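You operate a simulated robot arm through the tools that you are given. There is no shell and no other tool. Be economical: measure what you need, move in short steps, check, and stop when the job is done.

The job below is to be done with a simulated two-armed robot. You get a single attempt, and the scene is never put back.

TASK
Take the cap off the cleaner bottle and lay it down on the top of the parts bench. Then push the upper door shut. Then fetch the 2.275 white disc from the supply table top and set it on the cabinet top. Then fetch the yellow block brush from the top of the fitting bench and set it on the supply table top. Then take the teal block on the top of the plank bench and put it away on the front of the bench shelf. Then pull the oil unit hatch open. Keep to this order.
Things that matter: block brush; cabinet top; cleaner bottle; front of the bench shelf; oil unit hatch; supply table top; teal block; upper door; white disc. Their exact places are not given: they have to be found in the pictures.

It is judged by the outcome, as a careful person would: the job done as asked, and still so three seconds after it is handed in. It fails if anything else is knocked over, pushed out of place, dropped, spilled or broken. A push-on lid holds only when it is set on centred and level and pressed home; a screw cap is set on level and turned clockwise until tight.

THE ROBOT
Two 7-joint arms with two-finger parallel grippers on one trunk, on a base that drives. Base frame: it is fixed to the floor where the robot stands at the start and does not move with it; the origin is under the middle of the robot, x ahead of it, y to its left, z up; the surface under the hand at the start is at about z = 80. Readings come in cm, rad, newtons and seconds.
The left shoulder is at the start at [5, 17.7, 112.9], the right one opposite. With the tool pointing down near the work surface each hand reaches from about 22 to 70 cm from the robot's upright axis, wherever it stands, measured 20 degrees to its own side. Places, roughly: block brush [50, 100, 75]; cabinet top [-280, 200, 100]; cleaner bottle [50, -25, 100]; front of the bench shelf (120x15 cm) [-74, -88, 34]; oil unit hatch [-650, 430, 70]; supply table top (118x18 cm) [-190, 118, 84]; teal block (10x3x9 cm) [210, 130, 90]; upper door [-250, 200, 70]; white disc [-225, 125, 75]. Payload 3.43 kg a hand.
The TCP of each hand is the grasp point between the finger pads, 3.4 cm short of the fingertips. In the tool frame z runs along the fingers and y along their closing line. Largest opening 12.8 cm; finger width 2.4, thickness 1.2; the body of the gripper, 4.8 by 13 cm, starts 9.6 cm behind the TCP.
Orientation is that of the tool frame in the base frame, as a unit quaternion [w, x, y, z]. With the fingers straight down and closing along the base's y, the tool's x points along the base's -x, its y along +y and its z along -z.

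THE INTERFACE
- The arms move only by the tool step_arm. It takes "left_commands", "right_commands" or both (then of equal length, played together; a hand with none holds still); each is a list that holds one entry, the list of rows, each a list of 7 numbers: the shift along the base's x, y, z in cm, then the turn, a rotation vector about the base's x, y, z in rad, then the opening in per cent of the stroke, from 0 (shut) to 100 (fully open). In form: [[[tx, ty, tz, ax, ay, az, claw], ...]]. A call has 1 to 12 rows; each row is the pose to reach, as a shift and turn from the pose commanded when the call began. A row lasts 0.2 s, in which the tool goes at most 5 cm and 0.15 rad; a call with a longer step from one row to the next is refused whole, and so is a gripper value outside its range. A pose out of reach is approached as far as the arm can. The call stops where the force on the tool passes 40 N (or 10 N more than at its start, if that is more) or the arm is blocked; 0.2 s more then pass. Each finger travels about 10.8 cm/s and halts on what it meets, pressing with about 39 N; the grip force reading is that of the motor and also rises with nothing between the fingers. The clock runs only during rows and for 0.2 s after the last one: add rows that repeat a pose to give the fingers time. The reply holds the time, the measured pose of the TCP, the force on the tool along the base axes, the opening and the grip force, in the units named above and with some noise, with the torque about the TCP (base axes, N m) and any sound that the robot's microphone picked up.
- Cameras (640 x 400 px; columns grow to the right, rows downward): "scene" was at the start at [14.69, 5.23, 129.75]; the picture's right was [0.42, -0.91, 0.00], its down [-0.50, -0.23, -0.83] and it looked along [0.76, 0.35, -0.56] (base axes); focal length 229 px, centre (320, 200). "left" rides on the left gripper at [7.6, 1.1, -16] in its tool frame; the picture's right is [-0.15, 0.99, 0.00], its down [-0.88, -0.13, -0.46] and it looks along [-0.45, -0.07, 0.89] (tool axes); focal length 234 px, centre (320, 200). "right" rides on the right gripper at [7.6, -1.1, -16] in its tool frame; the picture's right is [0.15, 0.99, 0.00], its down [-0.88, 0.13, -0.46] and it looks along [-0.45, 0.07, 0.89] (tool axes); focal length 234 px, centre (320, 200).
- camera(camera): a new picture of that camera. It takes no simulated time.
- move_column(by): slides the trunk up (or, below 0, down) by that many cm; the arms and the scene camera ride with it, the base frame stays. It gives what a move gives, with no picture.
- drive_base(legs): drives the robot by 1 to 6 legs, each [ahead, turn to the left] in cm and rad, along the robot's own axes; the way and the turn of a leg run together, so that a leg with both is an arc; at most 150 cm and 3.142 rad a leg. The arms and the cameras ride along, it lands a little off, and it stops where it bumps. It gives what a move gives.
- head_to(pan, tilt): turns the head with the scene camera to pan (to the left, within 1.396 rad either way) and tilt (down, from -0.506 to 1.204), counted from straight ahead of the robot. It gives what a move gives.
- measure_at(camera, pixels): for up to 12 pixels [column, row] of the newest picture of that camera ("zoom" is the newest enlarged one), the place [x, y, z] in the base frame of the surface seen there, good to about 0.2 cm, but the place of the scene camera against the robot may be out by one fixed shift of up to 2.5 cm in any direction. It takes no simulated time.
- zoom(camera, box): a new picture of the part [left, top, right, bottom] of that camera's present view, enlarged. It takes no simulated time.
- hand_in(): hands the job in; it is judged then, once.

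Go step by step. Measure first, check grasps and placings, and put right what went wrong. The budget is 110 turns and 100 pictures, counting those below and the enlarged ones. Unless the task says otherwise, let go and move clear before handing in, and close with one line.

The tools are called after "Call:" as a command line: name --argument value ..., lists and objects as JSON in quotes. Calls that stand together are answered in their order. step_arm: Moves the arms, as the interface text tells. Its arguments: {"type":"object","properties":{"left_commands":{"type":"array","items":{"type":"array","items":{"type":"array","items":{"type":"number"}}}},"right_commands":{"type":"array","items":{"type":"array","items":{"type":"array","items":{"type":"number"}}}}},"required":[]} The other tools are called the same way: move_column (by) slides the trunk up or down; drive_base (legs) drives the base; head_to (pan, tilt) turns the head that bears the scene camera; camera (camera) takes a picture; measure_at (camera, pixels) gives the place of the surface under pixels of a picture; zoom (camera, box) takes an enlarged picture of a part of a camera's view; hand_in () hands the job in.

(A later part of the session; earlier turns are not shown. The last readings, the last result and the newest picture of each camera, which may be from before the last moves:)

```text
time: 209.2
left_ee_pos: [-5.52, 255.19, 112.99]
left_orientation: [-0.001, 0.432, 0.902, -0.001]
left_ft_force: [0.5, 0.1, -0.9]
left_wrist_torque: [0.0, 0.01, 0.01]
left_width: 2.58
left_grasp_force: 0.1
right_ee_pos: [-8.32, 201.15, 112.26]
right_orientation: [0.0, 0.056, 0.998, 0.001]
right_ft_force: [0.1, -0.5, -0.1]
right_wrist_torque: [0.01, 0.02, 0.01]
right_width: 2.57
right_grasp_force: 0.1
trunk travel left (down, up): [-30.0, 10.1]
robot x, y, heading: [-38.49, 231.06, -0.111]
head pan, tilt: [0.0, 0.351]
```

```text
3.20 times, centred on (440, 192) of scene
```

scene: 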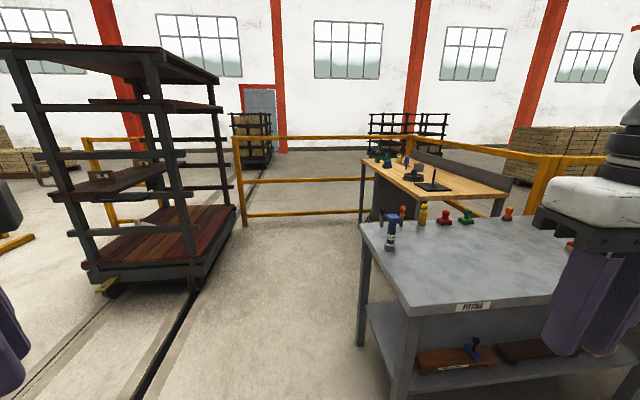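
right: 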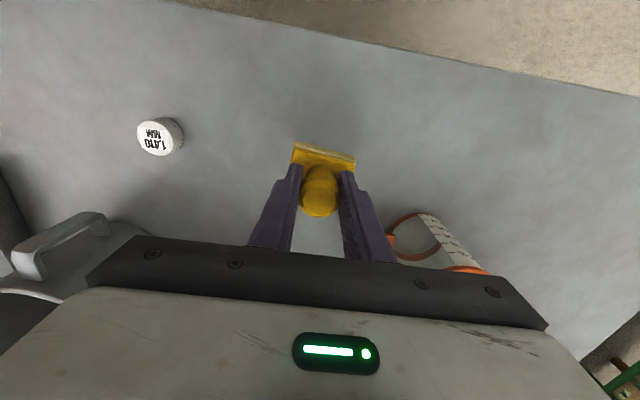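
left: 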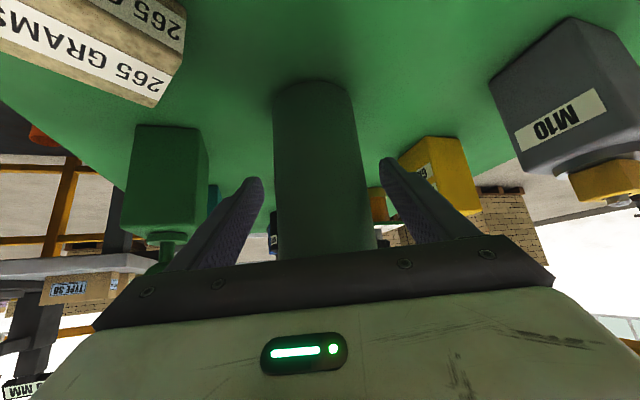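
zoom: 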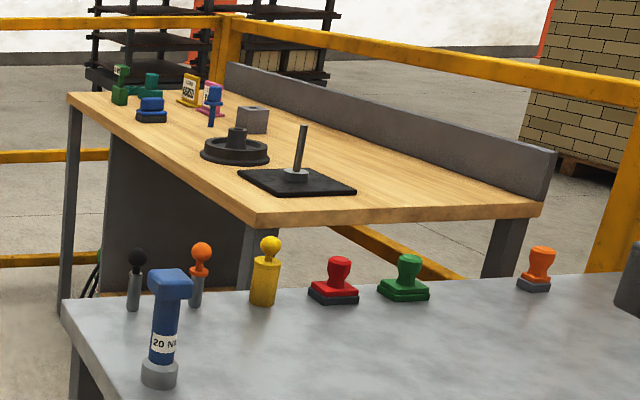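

The plank bench (x 100…223, y 97…156, top ≈86) is open on its +y side, with an aisle to y≈295. I drive along it to x≈195 and turn to face it.

Call:
drive_base --legs '[[0, 0.111], [150, 0], [83, 0], [0, -1.571], [32, 0]]'

Call:
head_to --pan 0.15 --tilt 0.75

Call:
camera --camera "scene"

```text
time: 226.7
left_ee_pos: [220.71, 165.33, 113.02]
left_orientation: [-0.001, 0.928, 0.373, 0.0]
left_ft_force: [0.4, -0.7, -0.9]
left_wrist_torque: [0.02, 0.0, -0.01]
left_width: 2.54
left_grasp_force: 0.1
right_ee_pos: [166.67, 163.52, 112.14]
right_orientation: [0.0, 0.716, 0.698, 0.0]
right_ft_force: [-0.4, 0.0, -0.7]
right_wrist_torque: [0.04, -0.02, -0.01]
right_width: 2.57
right_grasp_force: 0.0
trunk travel left (down, up): [-30.0, 10.1]
robot x, y, heading: [193.25, 196.14, -1.591]
head pan, tilt: [0.0, 0.351]
```

```text
time: 227.6
left_ee_pos: [220.67, 165.39, 113.08]
left_orientation: [0.001, 0.927, 0.374, -0.001]
left_ft_force: [-0.3, 0.3, -0.3]
left_wrist_torque: [0.01, 0.04, 0.01]
left_width: 2.55
left_grasp_force: 0.2
right_ee_pos: [166.71, 163.51, 112.32]
right_orientation: [0.0, 0.715, 0.699, 0.0]
right_ft_force: [-0.3, 0.2, 0.1]
right_wrist_torque: [-0.01, 0.0, 0.0]
right_width: 2.55
right_grasp_force: 0.0
trunk travel left (down, up): [-30.0, 10.1]
robot x, y, heading: [193.57, 196.04, -1.596]
head pan, tilt: [0.15, 0.75]
```

```text
23 pictures are left
```

scene: 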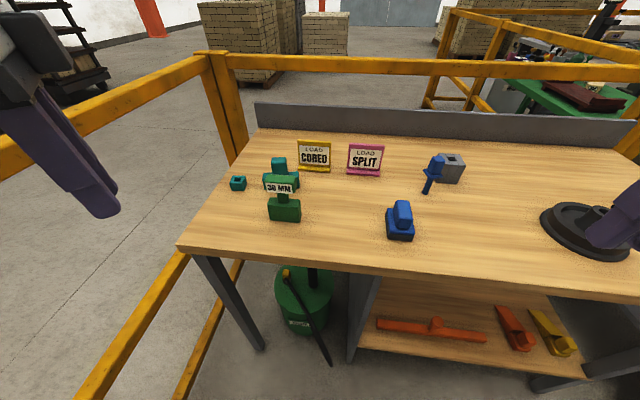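

Call:
zoom --camera "scene" --box '[215, 135, 345, 235]'

Call:
measure_at --camera "scene" --pixels '[[279, 164], [290, 182], [270, 182], [280, 188], [285, 205], [238, 183], [314, 155], [270, 230], [230, 200], [300, 210]]'

```text
4.00 times, centred on (280, 185) of scene
```

zoom: 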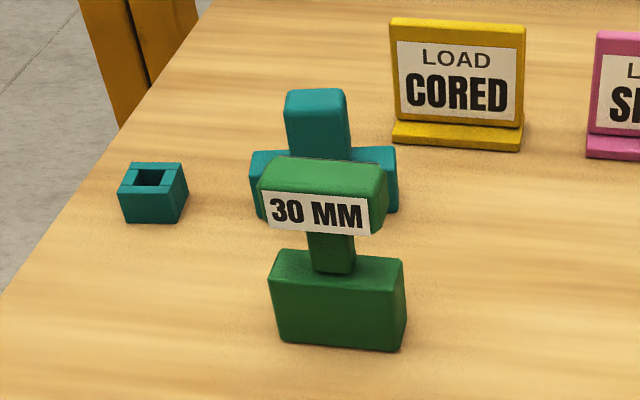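

```text
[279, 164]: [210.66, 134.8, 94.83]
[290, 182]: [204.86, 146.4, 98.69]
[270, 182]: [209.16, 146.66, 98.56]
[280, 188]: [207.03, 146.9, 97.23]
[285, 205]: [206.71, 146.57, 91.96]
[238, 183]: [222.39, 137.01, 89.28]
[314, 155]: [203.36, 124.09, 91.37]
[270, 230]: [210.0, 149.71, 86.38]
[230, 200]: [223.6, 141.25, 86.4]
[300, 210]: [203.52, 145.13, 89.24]
```

The teal inverted-T block stands at about [210.7,134.8], behind the green 30 MM piece (top ≈98.7). I bring the left hand above it, closing along x, and look.

Call:
step_arm --left_commands '[[[-1.25, -3.4, 0, 0, 0, 0.1, 50], [-2.5, -6.8, 0, 0, 0, 0.2, 50], [-3.75, -10.2, 0, 0, 0, 0.3, 50], [-5, -13.6, 0, 0, 0, 0.4, 50], [-6.25, -17, -1, 0, 0, 0.5, 50], [-7.5, -20.4, -2.5, 0, 0, 0.6, 50], [-8.75, -23.8, -4, 0, 0, 0.7, 50], [-10, -27.2, -5.5, 0, 0, 0.805, 50], [-10, -29, -6.5, 0, 0, 0.805, 50], [-10, -29, -6.5, 0, 0, 0.805, 50]]]'

Call:
camera --camera "left"

```text
time: 229.8
left_ee_pos: [235.44, 139.16, 103.94]
left_orientation: [-0.018, 0.728, 0.685, -0.022]
left_ft_force: [0.5, 0.9, -0.7]
left_wrist_torque: [-0.02, -0.04, 0.01]
left_width: 6.4
left_grasp_force: 0.0
left hand out of reach, approached as far as the arm can: row 2, 3, 4, 5, 6, 7, 8, 9, 10
right_ee_pos: [166.79, 163.42, 112.3]
right_orientation: [0.001, 0.715, 0.699, -0.001]
right_ft_force: [-0.6, 0.4, 1.1]
right_wrist_torque: [0.01, 0.02, -0.01]
right_width: 2.58
right_grasp_force: 0.1
trunk travel left (down, up): [-30.0, 10.1]
robot x, y, heading: [193.84, 196.6, -1.593]
head pan, tilt: [0.15, 0.75]
```

```text
21 pictures are left
```

left: 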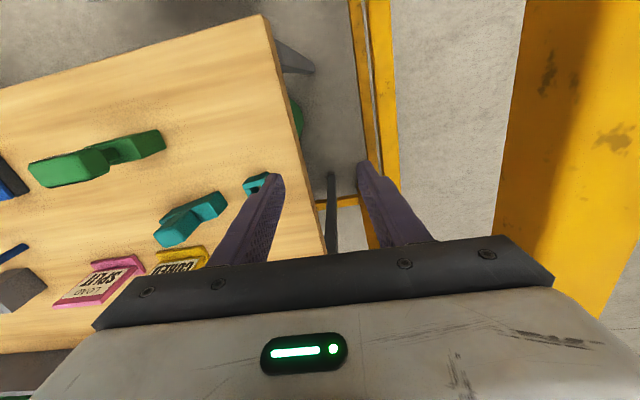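

The left arm drifted to x=235 because this arm pose limits its inward motion. I raise it slightly and try moving inward from this new posture, watching the reach.

Call:
step_arm --left_commands '[[[0, 2, 3, 0, 0, 0, 50], [-4, 2, 4, 0, -0.02, 0.02, 50], [-8, 2, 4, 0.006, -0.057, 0.061, 50], [-12, 0, 4, 0.006, -0.057, 0.061, 50], [-16, -1, 4, 0.006, -0.057, 0.061, 50], [-20, -2, 4, 0.006, -0.057, 0.061, 50], [-24.5, -3, 4, 0.006, -0.057, 0.061, 50], [-24.5, -3, 4, 0.006, -0.057, 0.061, 50]]]'

```text
time: 231.6
left_ee_pos: [238.35, 139.84, 107.35]
left_orientation: [-0.002, 0.709, 0.705, 0.0]
left_ft_force: [0.1, -0.3, 0.0]
left_wrist_torque: [-0.02, -0.04, 0.04]
left_width: 6.39
left_grasp_force: 0.2
left hand out of reach, approached as far as the arm can: row 2, 3, 4, 5, 6, 7, 8
right_ee_pos: [166.72, 163.62, 112.22]
right_orientation: [0.001, 0.716, 0.698, 0.0]
right_ft_force: [-0.2, 0.8, -0.1]
right_wrist_torque: [-0.01, 0.01, -0.03]
right_width: 2.55
right_grasp_force: 0.0
trunk travel left (down, up): [-30.0, 10.1]
robot x, y, heading: [193.32, 196.2, -1.591]
head pan, tilt: [0.15, 0.75]
```

The left arm can't come inward here, so I'll use the right hand. I retract the left, move 6 cm closer, and turn left so the block lies before the right arm.

Call:
step_arm --left_commands '[[[-1, 4, 2, 0, 0, 0, 30], [-2, 8, 4, 0, 0, 0, 20], [-3.5, 12, 5, 0, 0, 0, 20], [-5, 16, 5, 0, 0, 0, 20], [-6.5, 20, 5, 0, 0, 0, 20], [-8, 24, 5, 0, 0, 0, 20], [-10, 28, 5, 0, 0, 0, 20]]]'

Call:
drive_base --legs '[[6, 0], [0, 0.42]]'

```text
time: 233.2
left_ee_pos: [238.99, 167.22, 111.88]
left_orientation: [-0.009, 0.717, 0.697, -0.009]
left_ft_force: [0.3, 0.6, 0.6]
left_wrist_torque: [-0.04, -0.03, 0.03]
left_width: 2.55
left_grasp_force: 0.1
left hand out of reach, approached as far as the arm can: row 1, 2, 3, 4, 5, 6, 7
right_ee_pos: [166.87, 163.67, 112.44]
right_orientation: [0.001, 0.716, 0.698, -0.001]
right_ft_force: [-0.9, 0.1, 0.4]
right_wrist_torque: [-0.03, -0.04, -0.02]
right_width: 2.55
right_grasp_force: 0.0
trunk travel left (down, up): [-30.0, 10.1]
robot x, y, heading: [193.75, 196.28, -1.589]
head pan, tilt: [0.15, 0.75]
```

```text
time: 235.2
left_ee_pos: [244.48, 176.31, 111.99]
left_orientation: [-0.012, 0.601, 0.799, -0.026]
left_ft_force: [-17.3, -5.2, 5.8]
left_wrist_torque: [-0.13, 0.15, -0.2]
left_width: 1.54
left_grasp_force: 0.1
right_ee_pos: [178.14, 150.52, 112.14]
right_orientation: [0.001, 0.592, 0.806, 0.001]
right_ft_force: [0.0, -0.5, 0.5]
right_wrist_torque: [0.0, -0.04, -0.02]
right_width: 2.58
right_grasp_force: 0.0
trunk travel left (down, up): [-30.0, 10.1]
robot x, y, heading: [193.21, 189.96, -1.265]
head pan, tilt: [0.15, 0.75]
stopped in leg 2: the force on the tool passed its limit at 45 N (the readings are from after the stop); the commanded pose is now the measured one
```

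The left hand touched the rail. I turn back slightly and raise the left hand above the rail.

Call:
drive_base --legs '[[0, -0.08]]'

Call:
step_arm --left_commands '[[[-1, 1, 3, 0, 0, 0, 20], [-2, 2, 6, 0, 0, 0, 20], [-3, 3, 9, 0, 0, 0, 20], [-4, 4, 12, 0, 0, 0, 20], [-6, 5, 14, 0, 0, 0, 20]]]'

Call:
camera --camera "left"

```text
time: 236.1
left_ee_pos: [243.7, 172.3, 111.77]
left_orientation: [-0.011, 0.63, 0.776, -0.023]
left_ft_force: [-0.5, -0.6, -0.1]
left_wrist_torque: [0.0, -0.03, -0.02]
left_width: 2.56
left_grasp_force: 0.1
right_ee_pos: [175.32, 151.93, 112.21]
right_orientation: [0.001, 0.625, 0.781, 0.0]
right_ft_force: [-0.5, 0.3, 0.3]
right_wrist_torque: [0.0, -0.02, 0.0]
right_width: 2.53
right_grasp_force: 0.0
trunk travel left (down, up): [-30.0, 10.1]
robot x, y, heading: [193.4, 189.66, -1.346]
head pan, tilt: [0.15, 0.75]
```

```text
time: 237.3
left_ee_pos: [242.14, 177.8, 125.33]
left_orientation: [-0.012, 0.632, 0.774, -0.023]
left_ft_force: [-0.2, 0.3, 0.2]
left_wrist_torque: [0.03, 0.04, 0.02]
left_width: 2.58
left_grasp_force: 0.1
left hand out of reach, approached as far as the arm can: row 1, 2, 3, 4, 5
right_ee_pos: [175.27, 151.98, 112.25]
right_orientation: [0.0, 0.625, 0.781, 0.0]
right_ft_force: [-1.0, -0.3, -0.4]
right_wrist_torque: [-0.03, 0.0, 0.01]
right_width: 2.57
right_grasp_force: 0.0
trunk travel left (down, up): [-30.0, 10.1]
robot x, y, heading: [192.99, 190.71, -1.348]
head pan, tilt: [0.15, 0.75]
```

```text
20 pictures are left
```

left: 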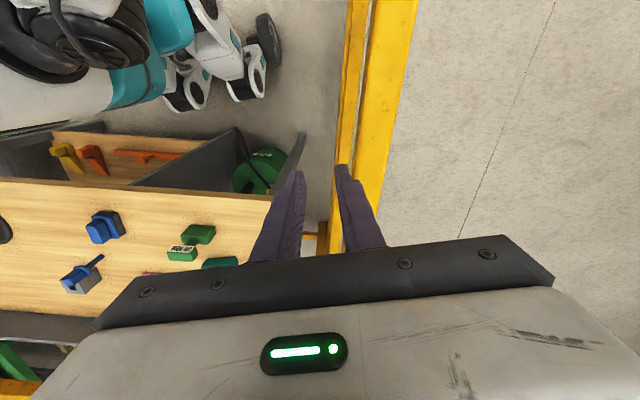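

The left hand is now above the rail. I turn the last 0.13 rad and reach over the block with the right hand.

Call:
drive_base --legs '[[0, 0.14]]'

Call:
step_arm --right_commands '[[[3, -1.5, 0, 0, 0, -0.06, 50], [6, -3, 0, 0, 0, -0.12, 50], [9, -4.5, 0, 0, 0, -0.18, 50], [12, -6, 0, 0, 0, -0.24, 50], [15, -7.5, 0, 0, 0, -0.3, 50], [18, -8.5, 0, 0, 0, -0.34, 50], [21, -9.5, 0, 0, 0, -0.34, 50], [24, -10.5, 0, 0, 0, -0.34, 50], [27, -11.5, -1, 0, 0, -0.34, 50], [29, -12, -3, 0, 0, -0.34, 50]]]'

Call:
camera --camera "right"

```text
time: 238.3
left_ee_pos: [243.51, 184.79, 125.34]
left_orientation: [-0.009, 0.577, 0.817, -0.024]
left_ft_force: [-0.1, 0.2, -0.6]
left_wrist_torque: [-0.02, 0.01, -0.01]
left_width: 2.54
left_grasp_force: 0.1
right_ee_pos: [180.88, 149.78, 112.15]
right_orientation: [0.0, 0.568, 0.823, -0.001]
right_ft_force: [0.7, -1.0, -0.4]
right_wrist_torque: [-0.02, -0.01, 0.02]
right_width: 2.56
right_grasp_force: 0.0
trunk travel left (down, up): [-30.0, 10.1]
robot x, y, heading: [193.54, 189.96, -1.208]
head pan, tilt: [0.15, 0.75]
```

```text
time: 240.5
left_ee_pos: [243.38, 184.8, 125.32]
left_orientation: [-0.01, 0.576, 0.817, -0.023]
left_ft_force: [0.5, 1.1, -0.7]
left_wrist_torque: [-0.01, 0.0, 0.02]
left_width: 2.55
left_grasp_force: 0.0
right_ee_pos: [209.88, 137.77, 109.14]
right_orientation: [0.0, 0.699, 0.715, 0.0]
right_ft_force: [-0.3, 0.3, 0.1]
right_wrist_torque: [0.0, -0.04, -0.05]
right_width: 6.43
right_grasp_force: 0.0
trunk travel left (down, up): [-30.0, 10.1]
robot x, y, heading: [193.33, 190.1, -1.208]
head pan, tilt: [0.15, 0.75]
```

```text
19 pictures are left
```

right: 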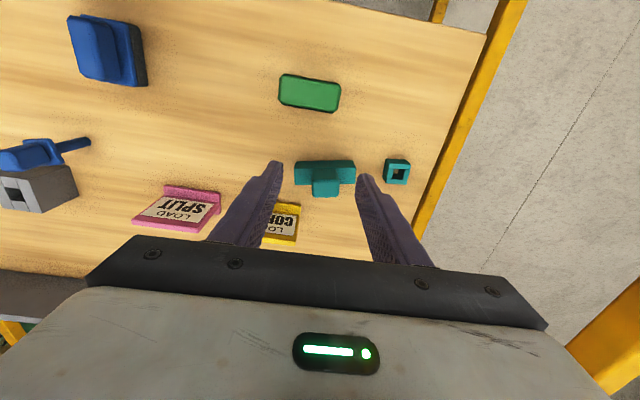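

Call:
measure_at --camera "right" --pixels '[[326, 188], [316, 188], [337, 188], [326, 176], [302, 178], [350, 178], [300, 168], [310, 95], [290, 140], [310, 108], [200, 130], [250, 110]]'

```text
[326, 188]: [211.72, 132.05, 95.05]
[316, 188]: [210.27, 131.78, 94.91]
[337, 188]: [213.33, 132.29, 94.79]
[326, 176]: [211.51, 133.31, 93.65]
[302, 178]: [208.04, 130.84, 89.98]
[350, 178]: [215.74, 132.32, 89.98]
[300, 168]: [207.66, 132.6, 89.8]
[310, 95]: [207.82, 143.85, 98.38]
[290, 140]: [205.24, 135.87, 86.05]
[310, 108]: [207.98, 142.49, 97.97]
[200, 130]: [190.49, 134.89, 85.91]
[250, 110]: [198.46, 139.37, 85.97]
```

The stem is centred at [211.75,131.9], top 95.0, turned about 0.2 rad; the cross-arms' tops are at z 90. I align, descend, grip the stem and lift.

Call:
step_arm --right_commands '[[[0.9, -2.5, -1, 0, 0, 0.06, 55], [1.85, -5.8, -2, 0, 0, 0.12, 55], [1.85, -5.85, -6, 0, 0, 0.17, 55], [1.85, -5.85, -10, 0, 0, 0.17, 55], [1.85, -5.85, -13, 0, 0, 0.17, 55], [1.85, -5.85, -15, 0, 0, 0.17, 55], [1.85, -5.85, -15, 0, 0, 0.17, 35], [1.85, -5.85, -15, 0, 0, 0.17, 15], [1.85, -5.85, -15, 0, 0, 0.17, 15], [1.85, -5.85, -15, 0, 0, 0.17, 15]]]'

Call:
zoom --camera "right" --box '[240, 110, 400, 260]'

```text
time: 242.7
left_ee_pos: [243.53, 184.76, 125.36]
left_orientation: [-0.01, 0.576, 0.817, -0.024]
left_ft_force: [-1.0, 0.0, -0.3]
left_wrist_torque: [0.02, 0.04, -0.01]
left_width: 2.58
left_grasp_force: 0.0
right_ee_pos: [212.35, 131.06, 95.37]
right_orientation: [-0.001, 0.637, 0.771, 0.0]
right_ft_force: [-0.1, -1.0, 0.5]
right_wrist_torque: [-0.09, -0.01, 0.01]
right_width: 3.96
right_grasp_force: 38.8
right hand out of reach, approached as far as the arm can: row 2, 4, 5, 6, 7, 8, 9, 10
trunk travel left (down, up): [-30.0, 10.1]
robot x, y, heading: [193.18, 190.16, -1.207]
head pan, tilt: [0.15, 0.75]
```

```text
2.67 times, centred on (320, 185) of right
```

zoom: 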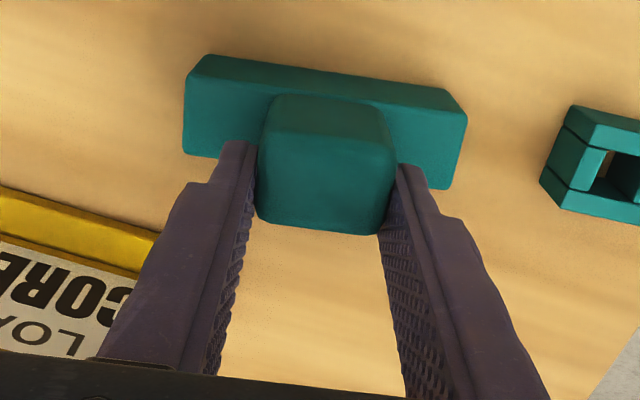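

Good stem grip (4.0 cm). I lift well above the green piece and shift the block to the free area near [196,139], so that it can be regrasped at a tilt suited to a low shelf.

Call:
step_arm --right_commands '[[[-0.3, 0.5, 3, 0, 0, 0, 15], [-0.6, 1, 7, 0, 0, 0, 15], [-0.6, 1, 11, 0, 0, 0, 15], [-0.6, 1, 15.5, 0, 0, 0, 15], [-4.5, 2.5, 15.5, 0, 0, 0.04, 15], [-8.5, 4.5, 15.5, 0, 0, 0.08, 15], [-12.5, 6.5, 15.5, 0, 0, 0.12, 15], [-16.3, 8, 15.5, 0, 0, 0.17, 15], [-16.3, 8, 11, 0, 0, 0.17, 15], [-16.3, 8, 6.5, 0, 0, 0.17, 15], [-16.3, 8, 2.5, 0, 0, 0.17, 15], [-16.3, 8, 1, 0, 0, 0.17, 15]]]'

Call:
camera --camera "right"

```text
time: 245.3
left_ee_pos: [243.52, 184.78, 125.33]
left_orientation: [-0.01, 0.576, 0.817, -0.024]
left_ft_force: [-0.7, -0.1, 0.2]
left_wrist_torque: [0.04, 0.02, 0.03]
left_width: 2.56
left_grasp_force: 0.1
right_ee_pos: [196.13, 139.07, 96.28]
right_orientation: [0.001, 0.568, 0.823, -0.001]
right_ft_force: [0.2, -0.5, -4.0]
right_wrist_torque: [-0.04, 0.02, -0.03]
right_width: 3.98
right_grasp_force: 39.1
right hand out of reach, approached as far as the arm can: row 3, 4
trunk travel left (down, up): [-30.0, 10.1]
robot x, y, heading: [193.35, 190.32, -1.208]
head pan, tilt: [0.15, 0.75]
```

```text
17 pictures are left
```

right: 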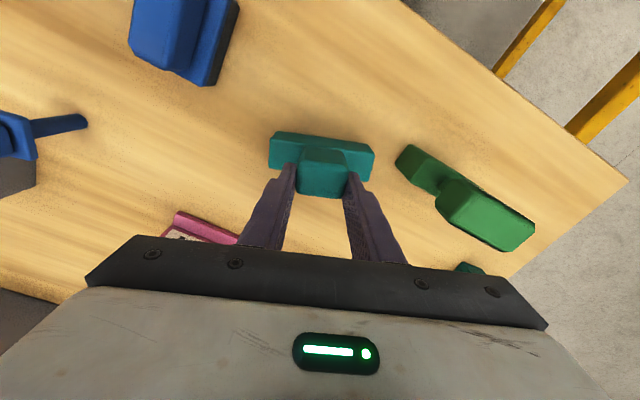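

Call:
step_arm --right_commands '[[[0, 0, -0.5, 0, 0, 0, 15], [0, 0, -0.9, 0, 0, 0, 15], [0, 0, -0.9, 0, 0, 0, 35], [0, 0, -0.9, 0, 0, 0, 55], [0, 0, -0.9, 0, 0, 0, 55], [0, 0, 3, 0, 0, 0, 55], [0, 0, 7, 0, 0, 0, 55]]]'

Call:
step_arm --right_commands '[[[0, 0, 0, -0.125, -0.047, 0, 55], [-0.5, 1.4, 0, -0.25, -0.095, 0, 55], [-1, 2.8, 0, -0.374, -0.142, 0, 55], [-1.5, 4, 0, -0.499, -0.19, 0, 55], [-2, 5.4, 0, -0.623, -0.237, 0, 55], [-2, 5.4, 0, -0.748, -0.284, 0, 55], [-2, 5.4, 0, -0.748, -0.284, 0, 55]]]'

Call:
camera --camera "right"

```text
time: 246.9
left_ee_pos: [243.45, 184.75, 125.42]
left_orientation: [-0.011, 0.577, 0.817, -0.024]
left_ft_force: [0.3, 0.6, -0.1]
left_wrist_torque: [-0.03, -0.01, -0.02]
left_width: 2.54
left_grasp_force: 0.0
right_ee_pos: [196.17, 139.05, 103.44]
right_orientation: [0.001, 0.568, 0.823, 0.0]
right_ft_force: [-0.3, -0.8, 0.2]
right_wrist_torque: [0.0, 0.0, -0.02]
right_width: 7.05
right_grasp_force: 0.2
trunk travel left (down, up): [-30.0, 10.1]
robot x, y, heading: [193.21, 190.03, -1.208]
head pan, tilt: [0.15, 0.75]
```

```text
time: 248.5
left_ee_pos: [243.4, 184.78, 125.25]
left_orientation: [-0.011, 0.576, 0.817, -0.024]
left_ft_force: [0.5, 0.0, 1.1]
left_wrist_torque: [0.04, 0.02, -0.02]
left_width: 2.54
left_grasp_force: 0.2
right_ee_pos: [194.12, 144.48, 103.3]
right_orientation: [0.32, 0.524, 0.757, -0.222]
right_ft_force: [0.4, -1.2, -0.1]
right_wrist_torque: [0.0, -0.01, -0.01]
right_width: 7.03
right_grasp_force: 0.1
trunk travel left (down, up): [-30.0, 10.1]
robot x, y, heading: [192.96, 190.43, -1.209]
head pan, tilt: [0.15, 0.75]
```

```text
16 pictures are left
```

right: 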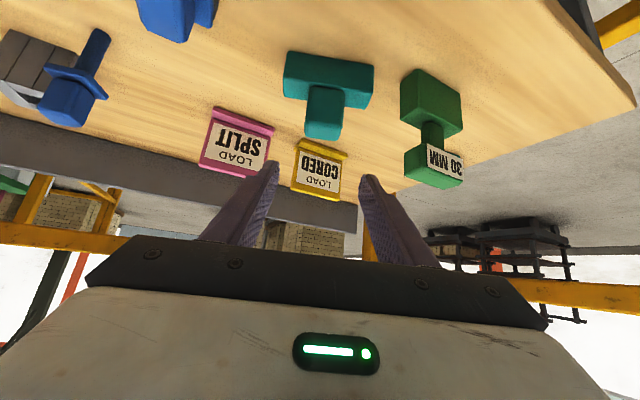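

Call:
measure_at --camera "right" --pixels '[[325, 130], [325, 105], [308, 120], [342, 120], [295, 70], [365, 75]]'

Call:
step_arm --right_commands '[[[0.5, -1.4, -2.4, 0, 0, 0, 55], [1, -2.7, -4.7, 0, 0, 0, 55], [1.5, -4, -7, 0, 0, 0, 55], [1.9, -5.2, -9.3, 0, 0, 0, 55], [1.9, -5.2, -9.3, 0, 0, 0, 55]]]'

Call:
zoom --camera "right" --box '[230, 90, 410, 240]'

```text
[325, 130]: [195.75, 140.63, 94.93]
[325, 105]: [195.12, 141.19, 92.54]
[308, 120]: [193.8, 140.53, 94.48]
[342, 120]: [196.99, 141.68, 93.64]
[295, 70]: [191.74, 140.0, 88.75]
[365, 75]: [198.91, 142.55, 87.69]
```

```text
time: 249.7
left_ee_pos: [243.47, 184.81, 125.36]
left_orientation: [-0.01, 0.576, 0.817, -0.024]
left_ft_force: [0.8, 0.1, -0.2]
left_wrist_torque: [0.02, 0.03, 0.0]
left_width: 2.57
left_grasp_force: 0.1
right_ee_pos: [195.97, 139.35, 94.22]
right_orientation: [0.32, 0.523, 0.758, -0.221]
right_ft_force: [0.2, -0.6, 0.3]
right_wrist_torque: [0.01, 0.0, -0.01]
right_width: 7.08
right_grasp_force: 0.0
trunk travel left (down, up): [-30.0, 10.1]
robot x, y, heading: [193.63, 190.17, -1.21]
head pan, tilt: [0.15, 0.75]
```

```text
2.67 times, centred on (320, 165) of right
```

zoom: 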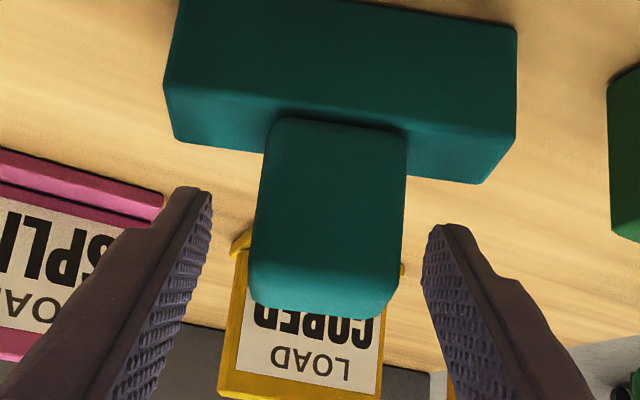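

The fingers straddle the stem. I close and lift.

Call:
step_arm --right_commands '[[[0, 0, 0, 0, 0, 0, 35], [0, 0, 0, 0, 0, 0, 15], [0, 0, 0, 0, 0, 0, 15], [0, 0, 0, 0, 0, 0, 15], [0, 0, 3, 0, 0, 0, 15], [0, 0, 7, 0, 0, 0, 15], [-1, 3, 10, 0, 0, 0, 15], [-2, 6, 13, 0, 0, 0, 15], [-3, 9, 16, 0, 0, 0, 15], [-4, 12, 18, 0, 0, 0, 15]]]'

Call:
camera --camera "right"

```text
time: 251.9
left_ee_pos: [243.44, 184.71, 125.42]
left_orientation: [-0.01, 0.576, 0.817, -0.023]
left_ft_force: [0.3, -0.2, -0.3]
left_wrist_torque: [-0.04, 0.03, -0.01]
left_width: 2.56
left_grasp_force: 0.0
right_ee_pos: [192.16, 151.44, 112.05]
right_orientation: [0.321, 0.522, 0.758, -0.221]
right_ft_force: [-0.3, -0.4, -2.9]
right_wrist_torque: [-0.02, 0.04, 0.0]
right_width: 3.98
right_grasp_force: 39.3
trunk travel left (down, up): [-30.0, 10.1]
robot x, y, heading: [192.72, 190.47, -1.206]
head pan, tilt: [0.15, 0.75]
```

```text
14 pictures are left
```

right: 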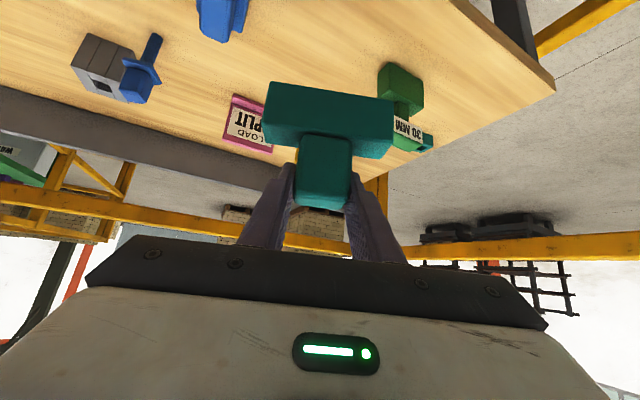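

The teal block is held firmly at a tilt. I back out and drive around toward the bench shelf area near [−74,−88].

Call:
drive_base --legs '[[-52, 0], [0, -1.936], [150, 0], [85, 0], [0, 1.571], [150, 0]]'

Call:
drive_base --legs '[[45, 0]]'

Call:
head_to --pan 0.0 --tilt 0.6

Call:
camera --camera "scene"

```text
time: 281.5
left_ee_pos: [-11.9, 68.6, 125.33]
left_orientation: [-0.014, 0.707, 0.706, -0.022]
left_ft_force: [-0.9, 0.0, 0.2]
left_wrist_torque: [-0.02, 0.0, -0.03]
left_width: 2.57
left_grasp_force: 0.2
right_ee_pos: [-71.4, 54.34, 111.96]
right_orientation: [0.279, 0.645, 0.657, -0.272]
right_ft_force: [0.4, -0.8, -2.8]
right_wrist_torque: [-0.03, 0.01, 0.0]
right_width: 3.99
right_grasp_force: 39.0
trunk travel left (down, up): [-30.0, 10.1]
robot x, y, heading: [-57.37, 90.22, -1.55]
head pan, tilt: [0.15, 0.75]
```

```text
time: 284.3
left_ee_pos: [-11.0, 23.38, 125.25]
left_orientation: [-0.013, 0.708, 0.706, -0.022]
left_ft_force: [0.1, -0.4, -0.4]
left_wrist_torque: [0.02, 0.0, 0.03]
left_width: 2.57
left_grasp_force: 0.1
right_ee_pos: [-70.58, 9.13, 112.01]
right_orientation: [0.278, 0.645, 0.657, -0.273]
right_ft_force: [0.5, -0.3, -3.6]
right_wrist_torque: [0.0, -0.03, -0.01]
right_width: 3.97
right_grasp_force: 39.0
trunk travel left (down, up): [-30.0, 10.1]
robot x, y, heading: [-56.4, 45.32, -1.548]
head pan, tilt: [0.15, 0.75]
```

```text
time: 285.0
left_ee_pos: [-11.04, 23.3, 125.45]
left_orientation: [-0.014, 0.708, 0.705, -0.021]
left_ft_force: [0.7, 0.5, -0.7]
left_wrist_torque: [-0.01, 0.03, 0.02]
left_width: 2.53
left_grasp_force: 0.1
right_ee_pos: [-70.7, 9.33, 112.01]
right_orientation: [0.277, 0.646, 0.657, -0.272]
right_ft_force: [0.3, -0.2, -3.0]
right_wrist_torque: [-0.04, 0.01, -0.01]
right_width: 3.97
right_grasp_force: 39.0
trunk travel left (down, up): [-30.0, 10.1]
robot x, y, heading: [-56.38, 45.38, -1.554]
head pan, tilt: [0.0, 0.6]
```

```text
13 pictures are left
```

scene: 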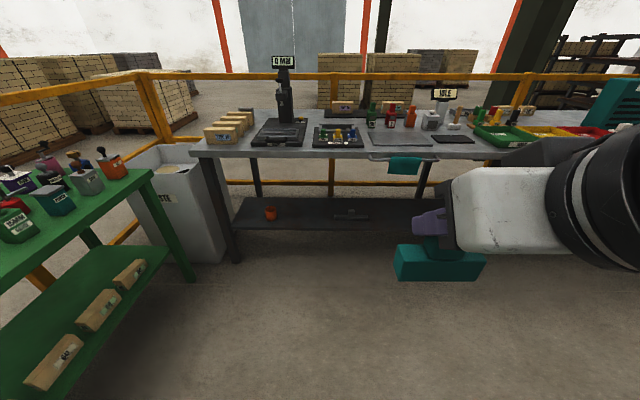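

Call:
measure_at --camera "scene" --pixels '[[245, 225], [300, 228], [350, 232], [300, 205], [380, 225], [300, 158], [350, 158], [197, 152], [270, 214], [350, 212], [400, 210], [240, 200]]'

```text
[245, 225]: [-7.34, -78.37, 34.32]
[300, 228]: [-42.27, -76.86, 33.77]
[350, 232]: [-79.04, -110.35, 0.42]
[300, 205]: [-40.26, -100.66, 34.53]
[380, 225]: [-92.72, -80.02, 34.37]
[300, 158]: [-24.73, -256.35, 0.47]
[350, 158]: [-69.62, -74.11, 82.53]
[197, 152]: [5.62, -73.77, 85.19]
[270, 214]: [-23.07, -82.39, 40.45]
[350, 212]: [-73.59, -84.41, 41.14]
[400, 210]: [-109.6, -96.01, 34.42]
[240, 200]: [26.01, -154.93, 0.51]
```

The shelf front edge is at y≈−77, z≈34, with clear space near x≈−48 (pixel ~310,215) between the orange cup and the dark tool. I drive to in front of it, lower the trunk, and extend the block low.

Call:
drive_base --legs '[[0, 0.157], [66, 0], [0, -0.174]]'

Call:
move_column --by -29.5

```text
time: 290.0
left_ee_pos: [0.38, -42.4, 125.33]
left_orientation: [-0.014, 0.713, 0.701, -0.021]
left_ft_force: [0.6, 0.5, 0.1]
left_wrist_torque: [-0.05, -0.01, 0.0]
left_width: 2.57
left_grasp_force: 0.1
right_ee_pos: [-59.5, -55.82, 111.91]
right_orientation: [0.276, 0.65, 0.652, -0.274]
right_ft_force: [0.1, 0.7, -2.9]
right_wrist_torque: [0.01, -0.04, 0.02]
right_width: 3.99
right_grasp_force: 39.1
trunk travel left (down, up): [-30.0, 10.1]
robot x, y, heading: [-44.58, -19.71, -1.564]
head pan, tilt: [0.0, 0.6]
```

```text
time: 292.9
left_ee_pos: [0.2, -42.5, 95.73]
left_orientation: [-0.015, 0.712, 0.701, -0.021]
left_ft_force: [-0.2, -0.8, 0.7]
left_wrist_torque: [0.05, -0.04, 0.02]
left_width: 2.55
left_grasp_force: 0.0
right_ee_pos: [-59.52, -55.74, 82.48]
right_orientation: [0.276, 0.65, 0.653, -0.274]
right_ft_force: [-0.6, -0.1, -3.4]
right_wrist_torque: [0.0, -0.01, -0.02]
right_width: 3.98
right_grasp_force: 39.1
trunk travel left (down, up): [-0.5, 39.6]
robot x, y, heading: [-44.97, -19.87, -1.567]
head pan, tilt: [0.0, 0.6]
```

Call:
step_arm --right_commands '[[[0.9, -1, -3.7, 0, 0, 0, 15], [1.8, -2, -7.4, 0, 0, 0, 15], [2.7, -3, -11.1, 0, 0, 0, 15], [3.6, -4, -14.8, 0, 0, 0, 15], [4.5, -5, -18.5, 0, 0, 0, 15], [5.4, -6, -22.2, 0, 0, 0, 15], [6.3, -7, -25.9, 0, 0, 0, 15], [7.2, -8, -29.6, 0, 0, 0, 15], [8.1, -9, -33.3, 0, 0, 0, 15], [9, -10, -36.5, 0, 0, 0, 15], [9, -10, -36.5, 0, 0, 0, 15]]]'

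Call:
camera --camera "right"

```text
time: 295.3
left_ee_pos: [0.3, -42.52, 95.82]
left_orientation: [-0.014, 0.712, 0.701, -0.021]
left_ft_force: [0.3, -0.4, 0.1]
left_wrist_torque: [0.0, -0.01, 0.01]
left_width: 2.56
left_grasp_force: 0.1
right_ee_pos: [-50.46, -65.8, 46.14]
right_orientation: [0.276, 0.65, 0.653, -0.275]
right_ft_force: [0.0, 0.1, -3.7]
right_wrist_torque: [0.02, 0.01, -0.03]
right_width: 3.98
right_grasp_force: 39.4
right hand out of reach, approached as far as the arm can: row 1, 2, 3, 4
trunk travel left (down, up): [-0.5, 39.6]
robot x, y, heading: [-44.69, -19.62, -1.564]
head pan, tilt: [0.0, 0.6]
```

```text
12 pictures are left
```

right: 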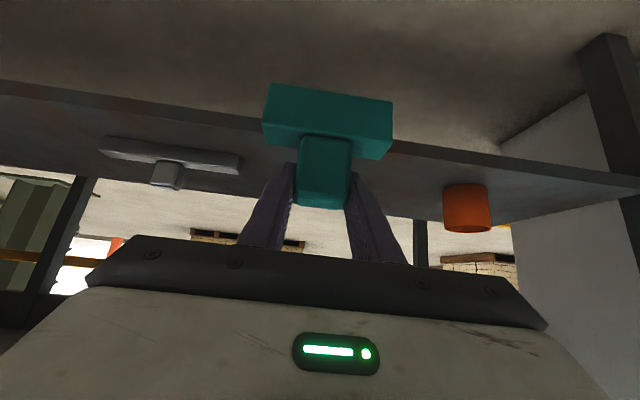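

Call:
measure_at --camera "right" --pixels '[[420, 175], [430, 150], [220, 130], [265, 160], [230, 162], [450, 190], [400, 200], [500, 150], [290, 120], [420, 140]]'

```text
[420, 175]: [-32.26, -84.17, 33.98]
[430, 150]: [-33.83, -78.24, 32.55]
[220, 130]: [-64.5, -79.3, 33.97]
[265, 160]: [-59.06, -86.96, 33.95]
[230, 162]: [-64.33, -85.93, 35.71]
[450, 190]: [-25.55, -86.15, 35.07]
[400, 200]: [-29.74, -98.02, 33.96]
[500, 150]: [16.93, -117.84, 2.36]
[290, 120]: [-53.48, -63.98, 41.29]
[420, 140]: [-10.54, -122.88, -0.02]
```

Shelf top is z 33.96, front edge y −78.3, with free space between x≈−61 and −30. I drive forward 18 cm with the block held low.

Call:
drive_base --legs '[[18, 0]]'

Call:
step_arm --right_commands '[[[0.7, -1.5, 0, 0, 0, 0, 15], [1.4, -3, -1, 0, 0, 0, 15], [1.4, -3.8, -2, 0, 0, 0, 15], [1.4, -3.8, -3, 0, 0, 0, 15], [1.4, -3.8, -3.5, 0, 0, 0, 15], [1.4, -3.8, -3.7, 0, 0, 0, 15]]]'

```text
time: 296.8
left_ee_pos: [0.56, -60.22, 95.94]
left_orientation: [-0.015, 0.711, 0.703, -0.021]
left_ft_force: [-0.4, -1.3, -0.1]
left_wrist_torque: [-0.01, -0.01, -0.03]
left_width: 2.59
left_grasp_force: 0.1
right_ee_pos: [-50.21, -83.62, 46.06]
right_orientation: [0.276, 0.649, 0.654, -0.274]
right_ft_force: [0.5, -0.7, -3.7]
right_wrist_torque: [-0.01, 0.03, 0.02]
right_width: 3.97
right_grasp_force: 39.2
trunk travel left (down, up): [-0.5, 39.6]
robot x, y, heading: [-44.75, -37.65, -1.561]
head pan, tilt: [0.0, 0.6]
```

```text
time: 298.2
left_ee_pos: [0.55, -60.09, 95.79]
left_orientation: [-0.014, 0.711, 0.703, -0.022]
left_ft_force: [-0.5, 0.2, -0.4]
left_wrist_torque: [0.01, 0.03, -0.01]
left_width: 2.55
left_grasp_force: 0.1
right_ee_pos: [-48.87, -87.35, 42.43]
right_orientation: [0.276, 0.649, 0.654, -0.274]
right_ft_force: [-0.4, 0.1, -2.5]
right_wrist_torque: [0.0, -0.02, 0.0]
right_width: 4.0
right_grasp_force: 39.0
trunk travel left (down, up): [-0.5, 39.6]
robot x, y, heading: [-44.81, -37.47, -1.566]
head pan, tilt: [0.0, 0.6]
```

Call:
step_arm --right_commands '[[[0, 0, -0.15, 0, 0, 0, 15], [0, 0, -0.3, 0, 0, 0, 15], [0, 0, -0.4, 0, 0, 0, 15], [0, 0, -0.4, 0, 0, 0, 15]]]'

Call:
camera --camera "right"

```text
time: 299.2
left_ee_pos: [0.65, -60.04, 95.87]
left_orientation: [-0.014, 0.711, 0.703, -0.021]
left_ft_force: [-0.2, 0.2, -0.4]
left_wrist_torque: [-0.02, 0.0, 0.01]
left_width: 2.57
left_grasp_force: 0.0
right_ee_pos: [-48.8, -87.41, 41.9]
right_orientation: [0.277, 0.648, 0.654, -0.275]
right_ft_force: [0.2, 2.7, 4.2]
right_wrist_torque: [0.17, 0.4, -0.16]
right_width: 3.97
right_grasp_force: 39.0
trunk travel left (down, up): [-0.5, 39.6]
robot x, y, heading: [-44.44, -37.68, -1.565]
head pan, tilt: [0.0, 0.6]
```

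```text
11 pictures are left
```

right: 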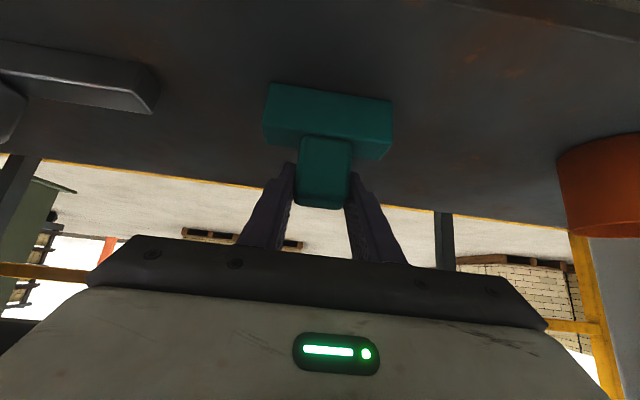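

Contact felt. I open and back out along the tool axis, then view the result.

Call:
step_arm --right_commands '[[[0, 0, 0, 0, 0, 0, 30], [0, 0, 0, 0, 0, 0, 50], [0, 0, 0, 0, 0, 0, 55], [0, 0, 0, 0, 0, 0, 55], [0, 2.5, 2.4, 0, 0, 0, 55], [0, 5, 4.8, 0, 0, 0, 55], [0, 7.5, 7.2, 0, 0, 0, 55], [0, 10, 9.6, 0, 0, 0, 55]]]'

Call:
camera --camera "right"

```text
time: 301.0
left_ee_pos: [0.27, -60.08, 95.92]
left_orientation: [-0.014, 0.712, 0.702, -0.021]
left_ft_force: [0.7, 0.3, 0.4]
left_wrist_torque: [0.02, 0.02, -0.02]
left_width: 2.56
left_grasp_force: 0.0
right_ee_pos: [-49.0, -77.03, 51.42]
right_orientation: [0.274, 0.651, 0.653, -0.272]
right_ft_force: [0.2, 0.3, 0.8]
right_wrist_torque: [-0.02, 0.03, 0.01]
right_width: 7.03
right_grasp_force: 0.0
trunk travel left (down, up): [-0.5, 39.6]
robot x, y, heading: [-44.88, -37.56, -1.566]
head pan, tilt: [0.0, 0.6]
```

```text
10 pictures are left
```

right: 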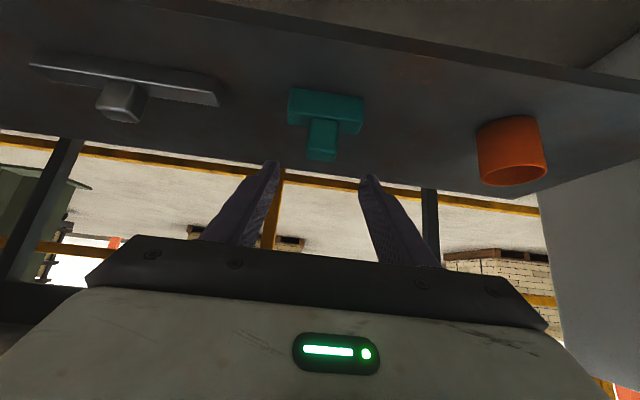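

The teal block stands upright on the shelf front. I back out, raise the trunk, and tuck the arm, then set off toward the oil unit.

Call:
drive_base --legs '[[-42, 0]]'

Call:
move_column --by 29.5

Call:
step_arm --right_commands '[[[-1, 0.4, 3, 0, 0, 0, 30], [-2, 0.8, 6.5, 0, 0, 0, 20], [-3, 1.2, 10, 0, 0, 0, 20], [-4, 1.6, 13.5, 0, 0, 0, 20], [-5, 2, 17, 0, 0, 0, 20], [-6, 2.4, 20.5, 0, 0, 0, 20], [-7, 2.8, 24, 0, 0, 0, 20], [-8, 3, 27, 0, 0, 0, 20], [-9, 3.2, 30, 0, 0, 0, 20]]]'

Call:
drive_base --legs '[[0, -2.924], [150, 0], [31, 0], [0, 0.563], [92, 0], [0, 0.42]]'

Call:
head_to --pan 0.0 --tilt 0.25

Call:
camera --camera "scene"

```text
time: 303.6
left_ee_pos: [0.18, -18.21, 95.79]
left_orientation: [-0.015, 0.712, 0.702, -0.022]
left_ft_force: [-0.2, -0.1, -0.7]
left_wrist_torque: [0.02, -0.01, 0.0]
left_width: 2.54
left_grasp_force: 0.0
right_ee_pos: [-49.14, -35.36, 51.37]
right_orientation: [0.275, 0.65, 0.653, -0.275]
right_ft_force: [-0.2, 0.0, 0.9]
right_wrist_torque: [-0.03, -0.05, 0.07]
right_width: 7.03
right_grasp_force: 0.1
trunk travel left (down, up): [-0.5, 39.6]
robot x, y, heading: [-44.6, 4.24, -1.564]
head pan, tilt: [0.0, 0.6]
```

```text
time: 306.6
left_ee_pos: [0.18, -18.39, 125.37]
left_orientation: [-0.013, 0.712, 0.702, -0.022]
left_ft_force: [0.0, 0.9, -0.9]
left_wrist_torque: [-0.01, -0.01, -0.03]
left_width: 2.58
left_grasp_force: 0.0
right_ee_pos: [-49.27, -35.34, 81.03]
right_orientation: [0.275, 0.65, 0.653, -0.275]
right_ft_force: [0.6, -0.1, 0.3]
right_wrist_torque: [0.01, 0.0, 0.01]
right_width: 7.04
right_grasp_force: 0.0
trunk travel left (down, up): [-30.0, 10.1]
robot x, y, heading: [-44.68, 4.17, -1.565]
head pan, tilt: [0.0, 0.6]
```

```text
time: 308.6
left_ee_pos: [0.1, -18.22, 125.37]
left_orientation: [-0.015, 0.712, 0.702, -0.021]
left_ft_force: [-0.1, -0.1, 0.0]
left_wrist_torque: [0.03, -0.01, -0.01]
left_width: 2.56
left_grasp_force: 0.0
right_ee_pos: [-58.2, -32.15, 111.1]
right_orientation: [0.275, 0.65, 0.653, -0.274]
right_ft_force: [-0.7, -0.5, -0.1]
right_wrist_torque: [-0.01, 0.03, 0.0]
right_width: 2.57
right_grasp_force: 0.0
right hand out of reach, approached as far as the arm can: row 4, 5, 6, 7, 8
trunk travel left (down, up): [-30.0, 10.1]
robot x, y, heading: [-45.23, 4.63, -1.562]
head pan, tilt: [0.0, 0.6]
```

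```text
time: 331.8
left_ee_pos: [-188.11, 212.16, 125.35]
left_orientation: [-0.026, 0.981, -0.19, -0.001]
left_ft_force: [0.0, -0.2, 0.8]
left_wrist_torque: [0.03, 0.01, -0.03]
left_width: 2.56
left_grasp_force: 0.0
right_ee_pos: [-180.01, 271.79, 111.06]
right_orientation: [-0.071, 0.906, -0.167, -0.382]
right_ft_force: [0.5, -0.1, 0.1]
right_wrist_torque: [0.0, 0.0, -0.02]
right_width: 2.56
right_grasp_force: 0.1
trunk travel left (down, up): [-30.0, 10.1]
robot x, y, heading: [-150.79, 246.34, 2.785]
head pan, tilt: [0.0, 0.6]
```

```text
time: 332.7
left_ee_pos: [-188.01, 212.46, 125.39]
left_orientation: [-0.025, 0.981, -0.191, 0.0]
left_ft_force: [-0.2, 0.0, 0.0]
left_wrist_torque: [-0.01, 0.0, 0.02]
left_width: 2.55
left_grasp_force: 0.0
right_ee_pos: [-180.07, 271.91, 111.08]
right_orientation: [-0.07, 0.906, -0.166, -0.383]
right_ft_force: [0.1, 0.1, 0.3]
right_wrist_torque: [0.02, -0.03, 0.0]
right_width: 2.55
right_grasp_force: 0.0
trunk travel left (down, up): [-30.0, 10.1]
robot x, y, heading: [-150.85, 246.3, 2.781]
head pan, tilt: [0.0, 0.25]
```

```text
9 pictures are left
```

scene: 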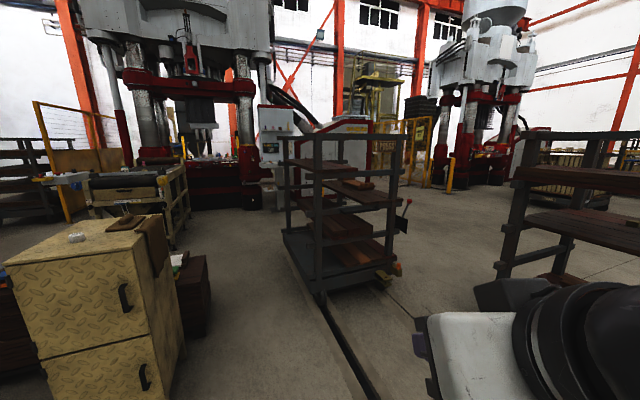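

Call:
measure_at --camera "scene" --pixels '[[340, 125], [386, 146], [280, 155], [275, 120], [320, 290], [290, 235], [390, 270], [215, 160], [180, 210], [345, 152], [260, 230], [430, 260]]'

Call:
zoom --camera "scene" --box '[240, 90, 420, 210]'

```text
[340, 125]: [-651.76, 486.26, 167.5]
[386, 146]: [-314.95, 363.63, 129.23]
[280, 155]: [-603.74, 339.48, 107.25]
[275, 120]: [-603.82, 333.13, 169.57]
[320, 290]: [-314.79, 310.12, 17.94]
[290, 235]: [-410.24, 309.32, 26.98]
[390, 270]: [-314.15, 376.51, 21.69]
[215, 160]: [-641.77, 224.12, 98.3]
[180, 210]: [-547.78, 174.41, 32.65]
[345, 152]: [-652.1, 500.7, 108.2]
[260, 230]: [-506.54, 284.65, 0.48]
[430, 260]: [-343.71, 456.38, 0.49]
```

```text
3.33 times, centred on (330, 150) of scene
```

zoom: 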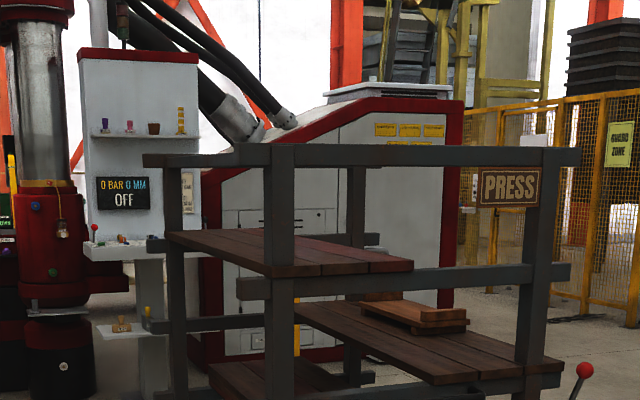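

The oil unit is the white cabinet behind the PRESS cart, its face at x≈−652. I probe the floor and the right cart for a safe route (no new picture needed).

Call:
measure_at --camera "scene" --pixels '[[500, 265], [510, 240], [480, 280], [450, 230], [420, 205], [405, 205], [396, 268], [470, 220], [525, 190], [620, 230], [260, 300], [345, 195]]'

```text
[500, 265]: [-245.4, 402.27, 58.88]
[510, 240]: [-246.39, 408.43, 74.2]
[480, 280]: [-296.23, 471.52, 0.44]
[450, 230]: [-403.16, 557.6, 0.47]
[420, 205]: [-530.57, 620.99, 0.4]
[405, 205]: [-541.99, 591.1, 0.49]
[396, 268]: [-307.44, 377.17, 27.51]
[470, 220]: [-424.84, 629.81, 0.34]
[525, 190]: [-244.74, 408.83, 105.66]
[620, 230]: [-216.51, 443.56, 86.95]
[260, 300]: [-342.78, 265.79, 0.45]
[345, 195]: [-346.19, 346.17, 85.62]
```

The only practical way is the aisle between the cabinet (y<≈225) and the PRESS cart (y>305). I raise the trunk, stretch both arms forward to slim the elbows, and drive through along y≈263.

Call:
move_column --by 10

Call:
step_arm --right_commands '[[[-3.3, 1.3, 0, 0, 0, 0, 10], [-6.6, 2.5, 0, 0, 0, 0, 10], [-9.9, 3.7, 0, 0, 0, 0, 10], [-13.2, 5, 0, 0, 0, 0, 10], [-16.5, 6.2, 0, 0, 0, 0, 10], [-19, 7.1, 0, 0, 0, 0, 10], [-19, 7.1, 0, 0, 0, 0, 10]]]' --left_commands '[[[-3.3, 1.3, 0, 0, 0, 0, 10], [-6.6, 2.5, 0, 0, 0, 0, 10], [-9.9, 3.7, 0, 0, 0, 0, 10], [-13.2, 5, 0, 0, 0, 0, 10], [-16.5, 6.2, 0, 0, 0, 0, 10], [-19, 7.1, 0, 0, 0, 0, 10], [-19, 7.1, 0, 0, 0, 0, 10]]]'

Call:
drive_base --legs '[[0, 0.041], [50, 0], [0, 0.32], [150, 0], [100, 0]]'

```text
time: 334.0
left_ee_pos: [-188.09, 212.39, 135.44]
left_orientation: [-0.026, 0.982, -0.19, -0.001]
left_ft_force: [-0.3, -0.5, -0.1]
left_wrist_torque: [0.01, 0.0, -0.03]
left_width: 2.55
left_grasp_force: 0.0
right_ee_pos: [-179.99, 271.84, 121.13]
right_orientation: [-0.07, 0.906, -0.166, -0.383]
right_ft_force: [0.1, -0.1, -0.9]
right_wrist_torque: [0.01, -0.05, 0.02]
right_width: 2.55
right_grasp_force: 0.1
trunk travel left (down, up): [-40.0, 0.1]
robot x, y, heading: [-151.13, 246.45, 2.784]
head pan, tilt: [0.0, 0.25]
```

```text
time: 335.6
left_ee_pos: [-206.94, 219.55, 135.32]
left_orientation: [-0.026, 0.981, -0.191, -0.001]
left_ft_force: [0.3, -0.4, 0.0]
left_wrist_torque: [0.01, 0.02, 0.02]
left_width: 1.29
left_grasp_force: 0.1
right_ee_pos: [-198.92, 278.79, 120.99]
right_orientation: [-0.071, 0.906, -0.166, -0.383]
right_ft_force: [-0.4, -0.5, 0.3]
right_wrist_torque: [0.0, -0.01, 0.01]
right_width: 1.3
right_grasp_force: 0.1
trunk travel left (down, up): [-40.0, 0.1]
robot x, y, heading: [-150.66, 246.25, 2.779]
head pan, tilt: [0.0, 0.25]
```

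```text
time: 343.9
left_ee_pos: [-322.7, 218.45, 136.0]
left_orientation: [-0.027, 0.999, -0.018, -0.013]
left_ft_force: [-0.5, -0.6, 0.1]
left_wrist_torque: [0.03, 0.0, -0.01]
left_width: 1.32
left_grasp_force: 0.1
right_ee_pos: [-334.85, 276.97, 120.4]
right_orientation: [-0.008, 0.922, 0.004, -0.387]
right_ft_force: [1.1, 0.1, -0.3]
right_wrist_torque: [0.01, -0.02, 0.0]
right_width: 1.31
right_grasp_force: 0.0
trunk travel left (down, up): [-40.0, 0.1]
robot x, y, heading: [-280.78, 263.16, 3.117]
head pan, tilt: [0.0, 0.25]
stopped in leg 4: the robot was blocked; the commanded pose is now the measured one
```

Something blocked the robot at x≈−281. I look to the front right, where the cart is closest.

Call:
head_to --pan -0.75 --tilt 0.55

Call:
camera --camera "scene"

```text
time: 345.0
left_ee_pos: [-322.5, 218.43, 136.13]
left_orientation: [-0.027, 0.999, -0.017, -0.015]
left_ft_force: [-0.3, 0.6, -0.3]
left_wrist_torque: [0.0, 0.01, 0.0]
left_width: 1.28
left_grasp_force: 0.2
right_ee_pos: [-334.89, 276.84, 120.5]
right_orientation: [-0.008, 0.922, 0.006, -0.388]
right_ft_force: [0.8, 0.1, 0.4]
right_wrist_torque: [-0.01, 0.03, -0.01]
right_width: 1.26
right_grasp_force: 0.1
trunk travel left (down, up): [-40.0, 0.1]
robot x, y, heading: [-281.05, 263.05, 3.121]
head pan, tilt: [-0.75, 0.55]
```

```text
7 pictures are left
```

scene: 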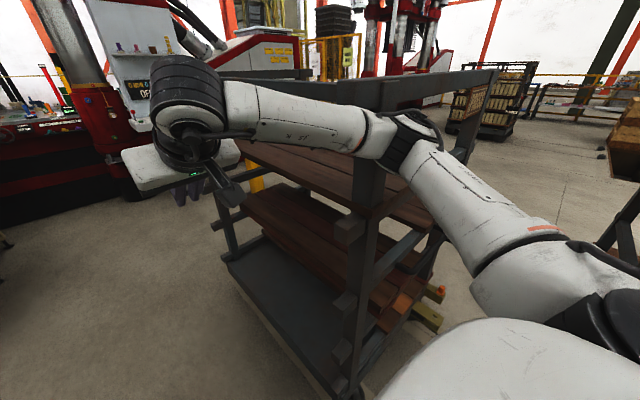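

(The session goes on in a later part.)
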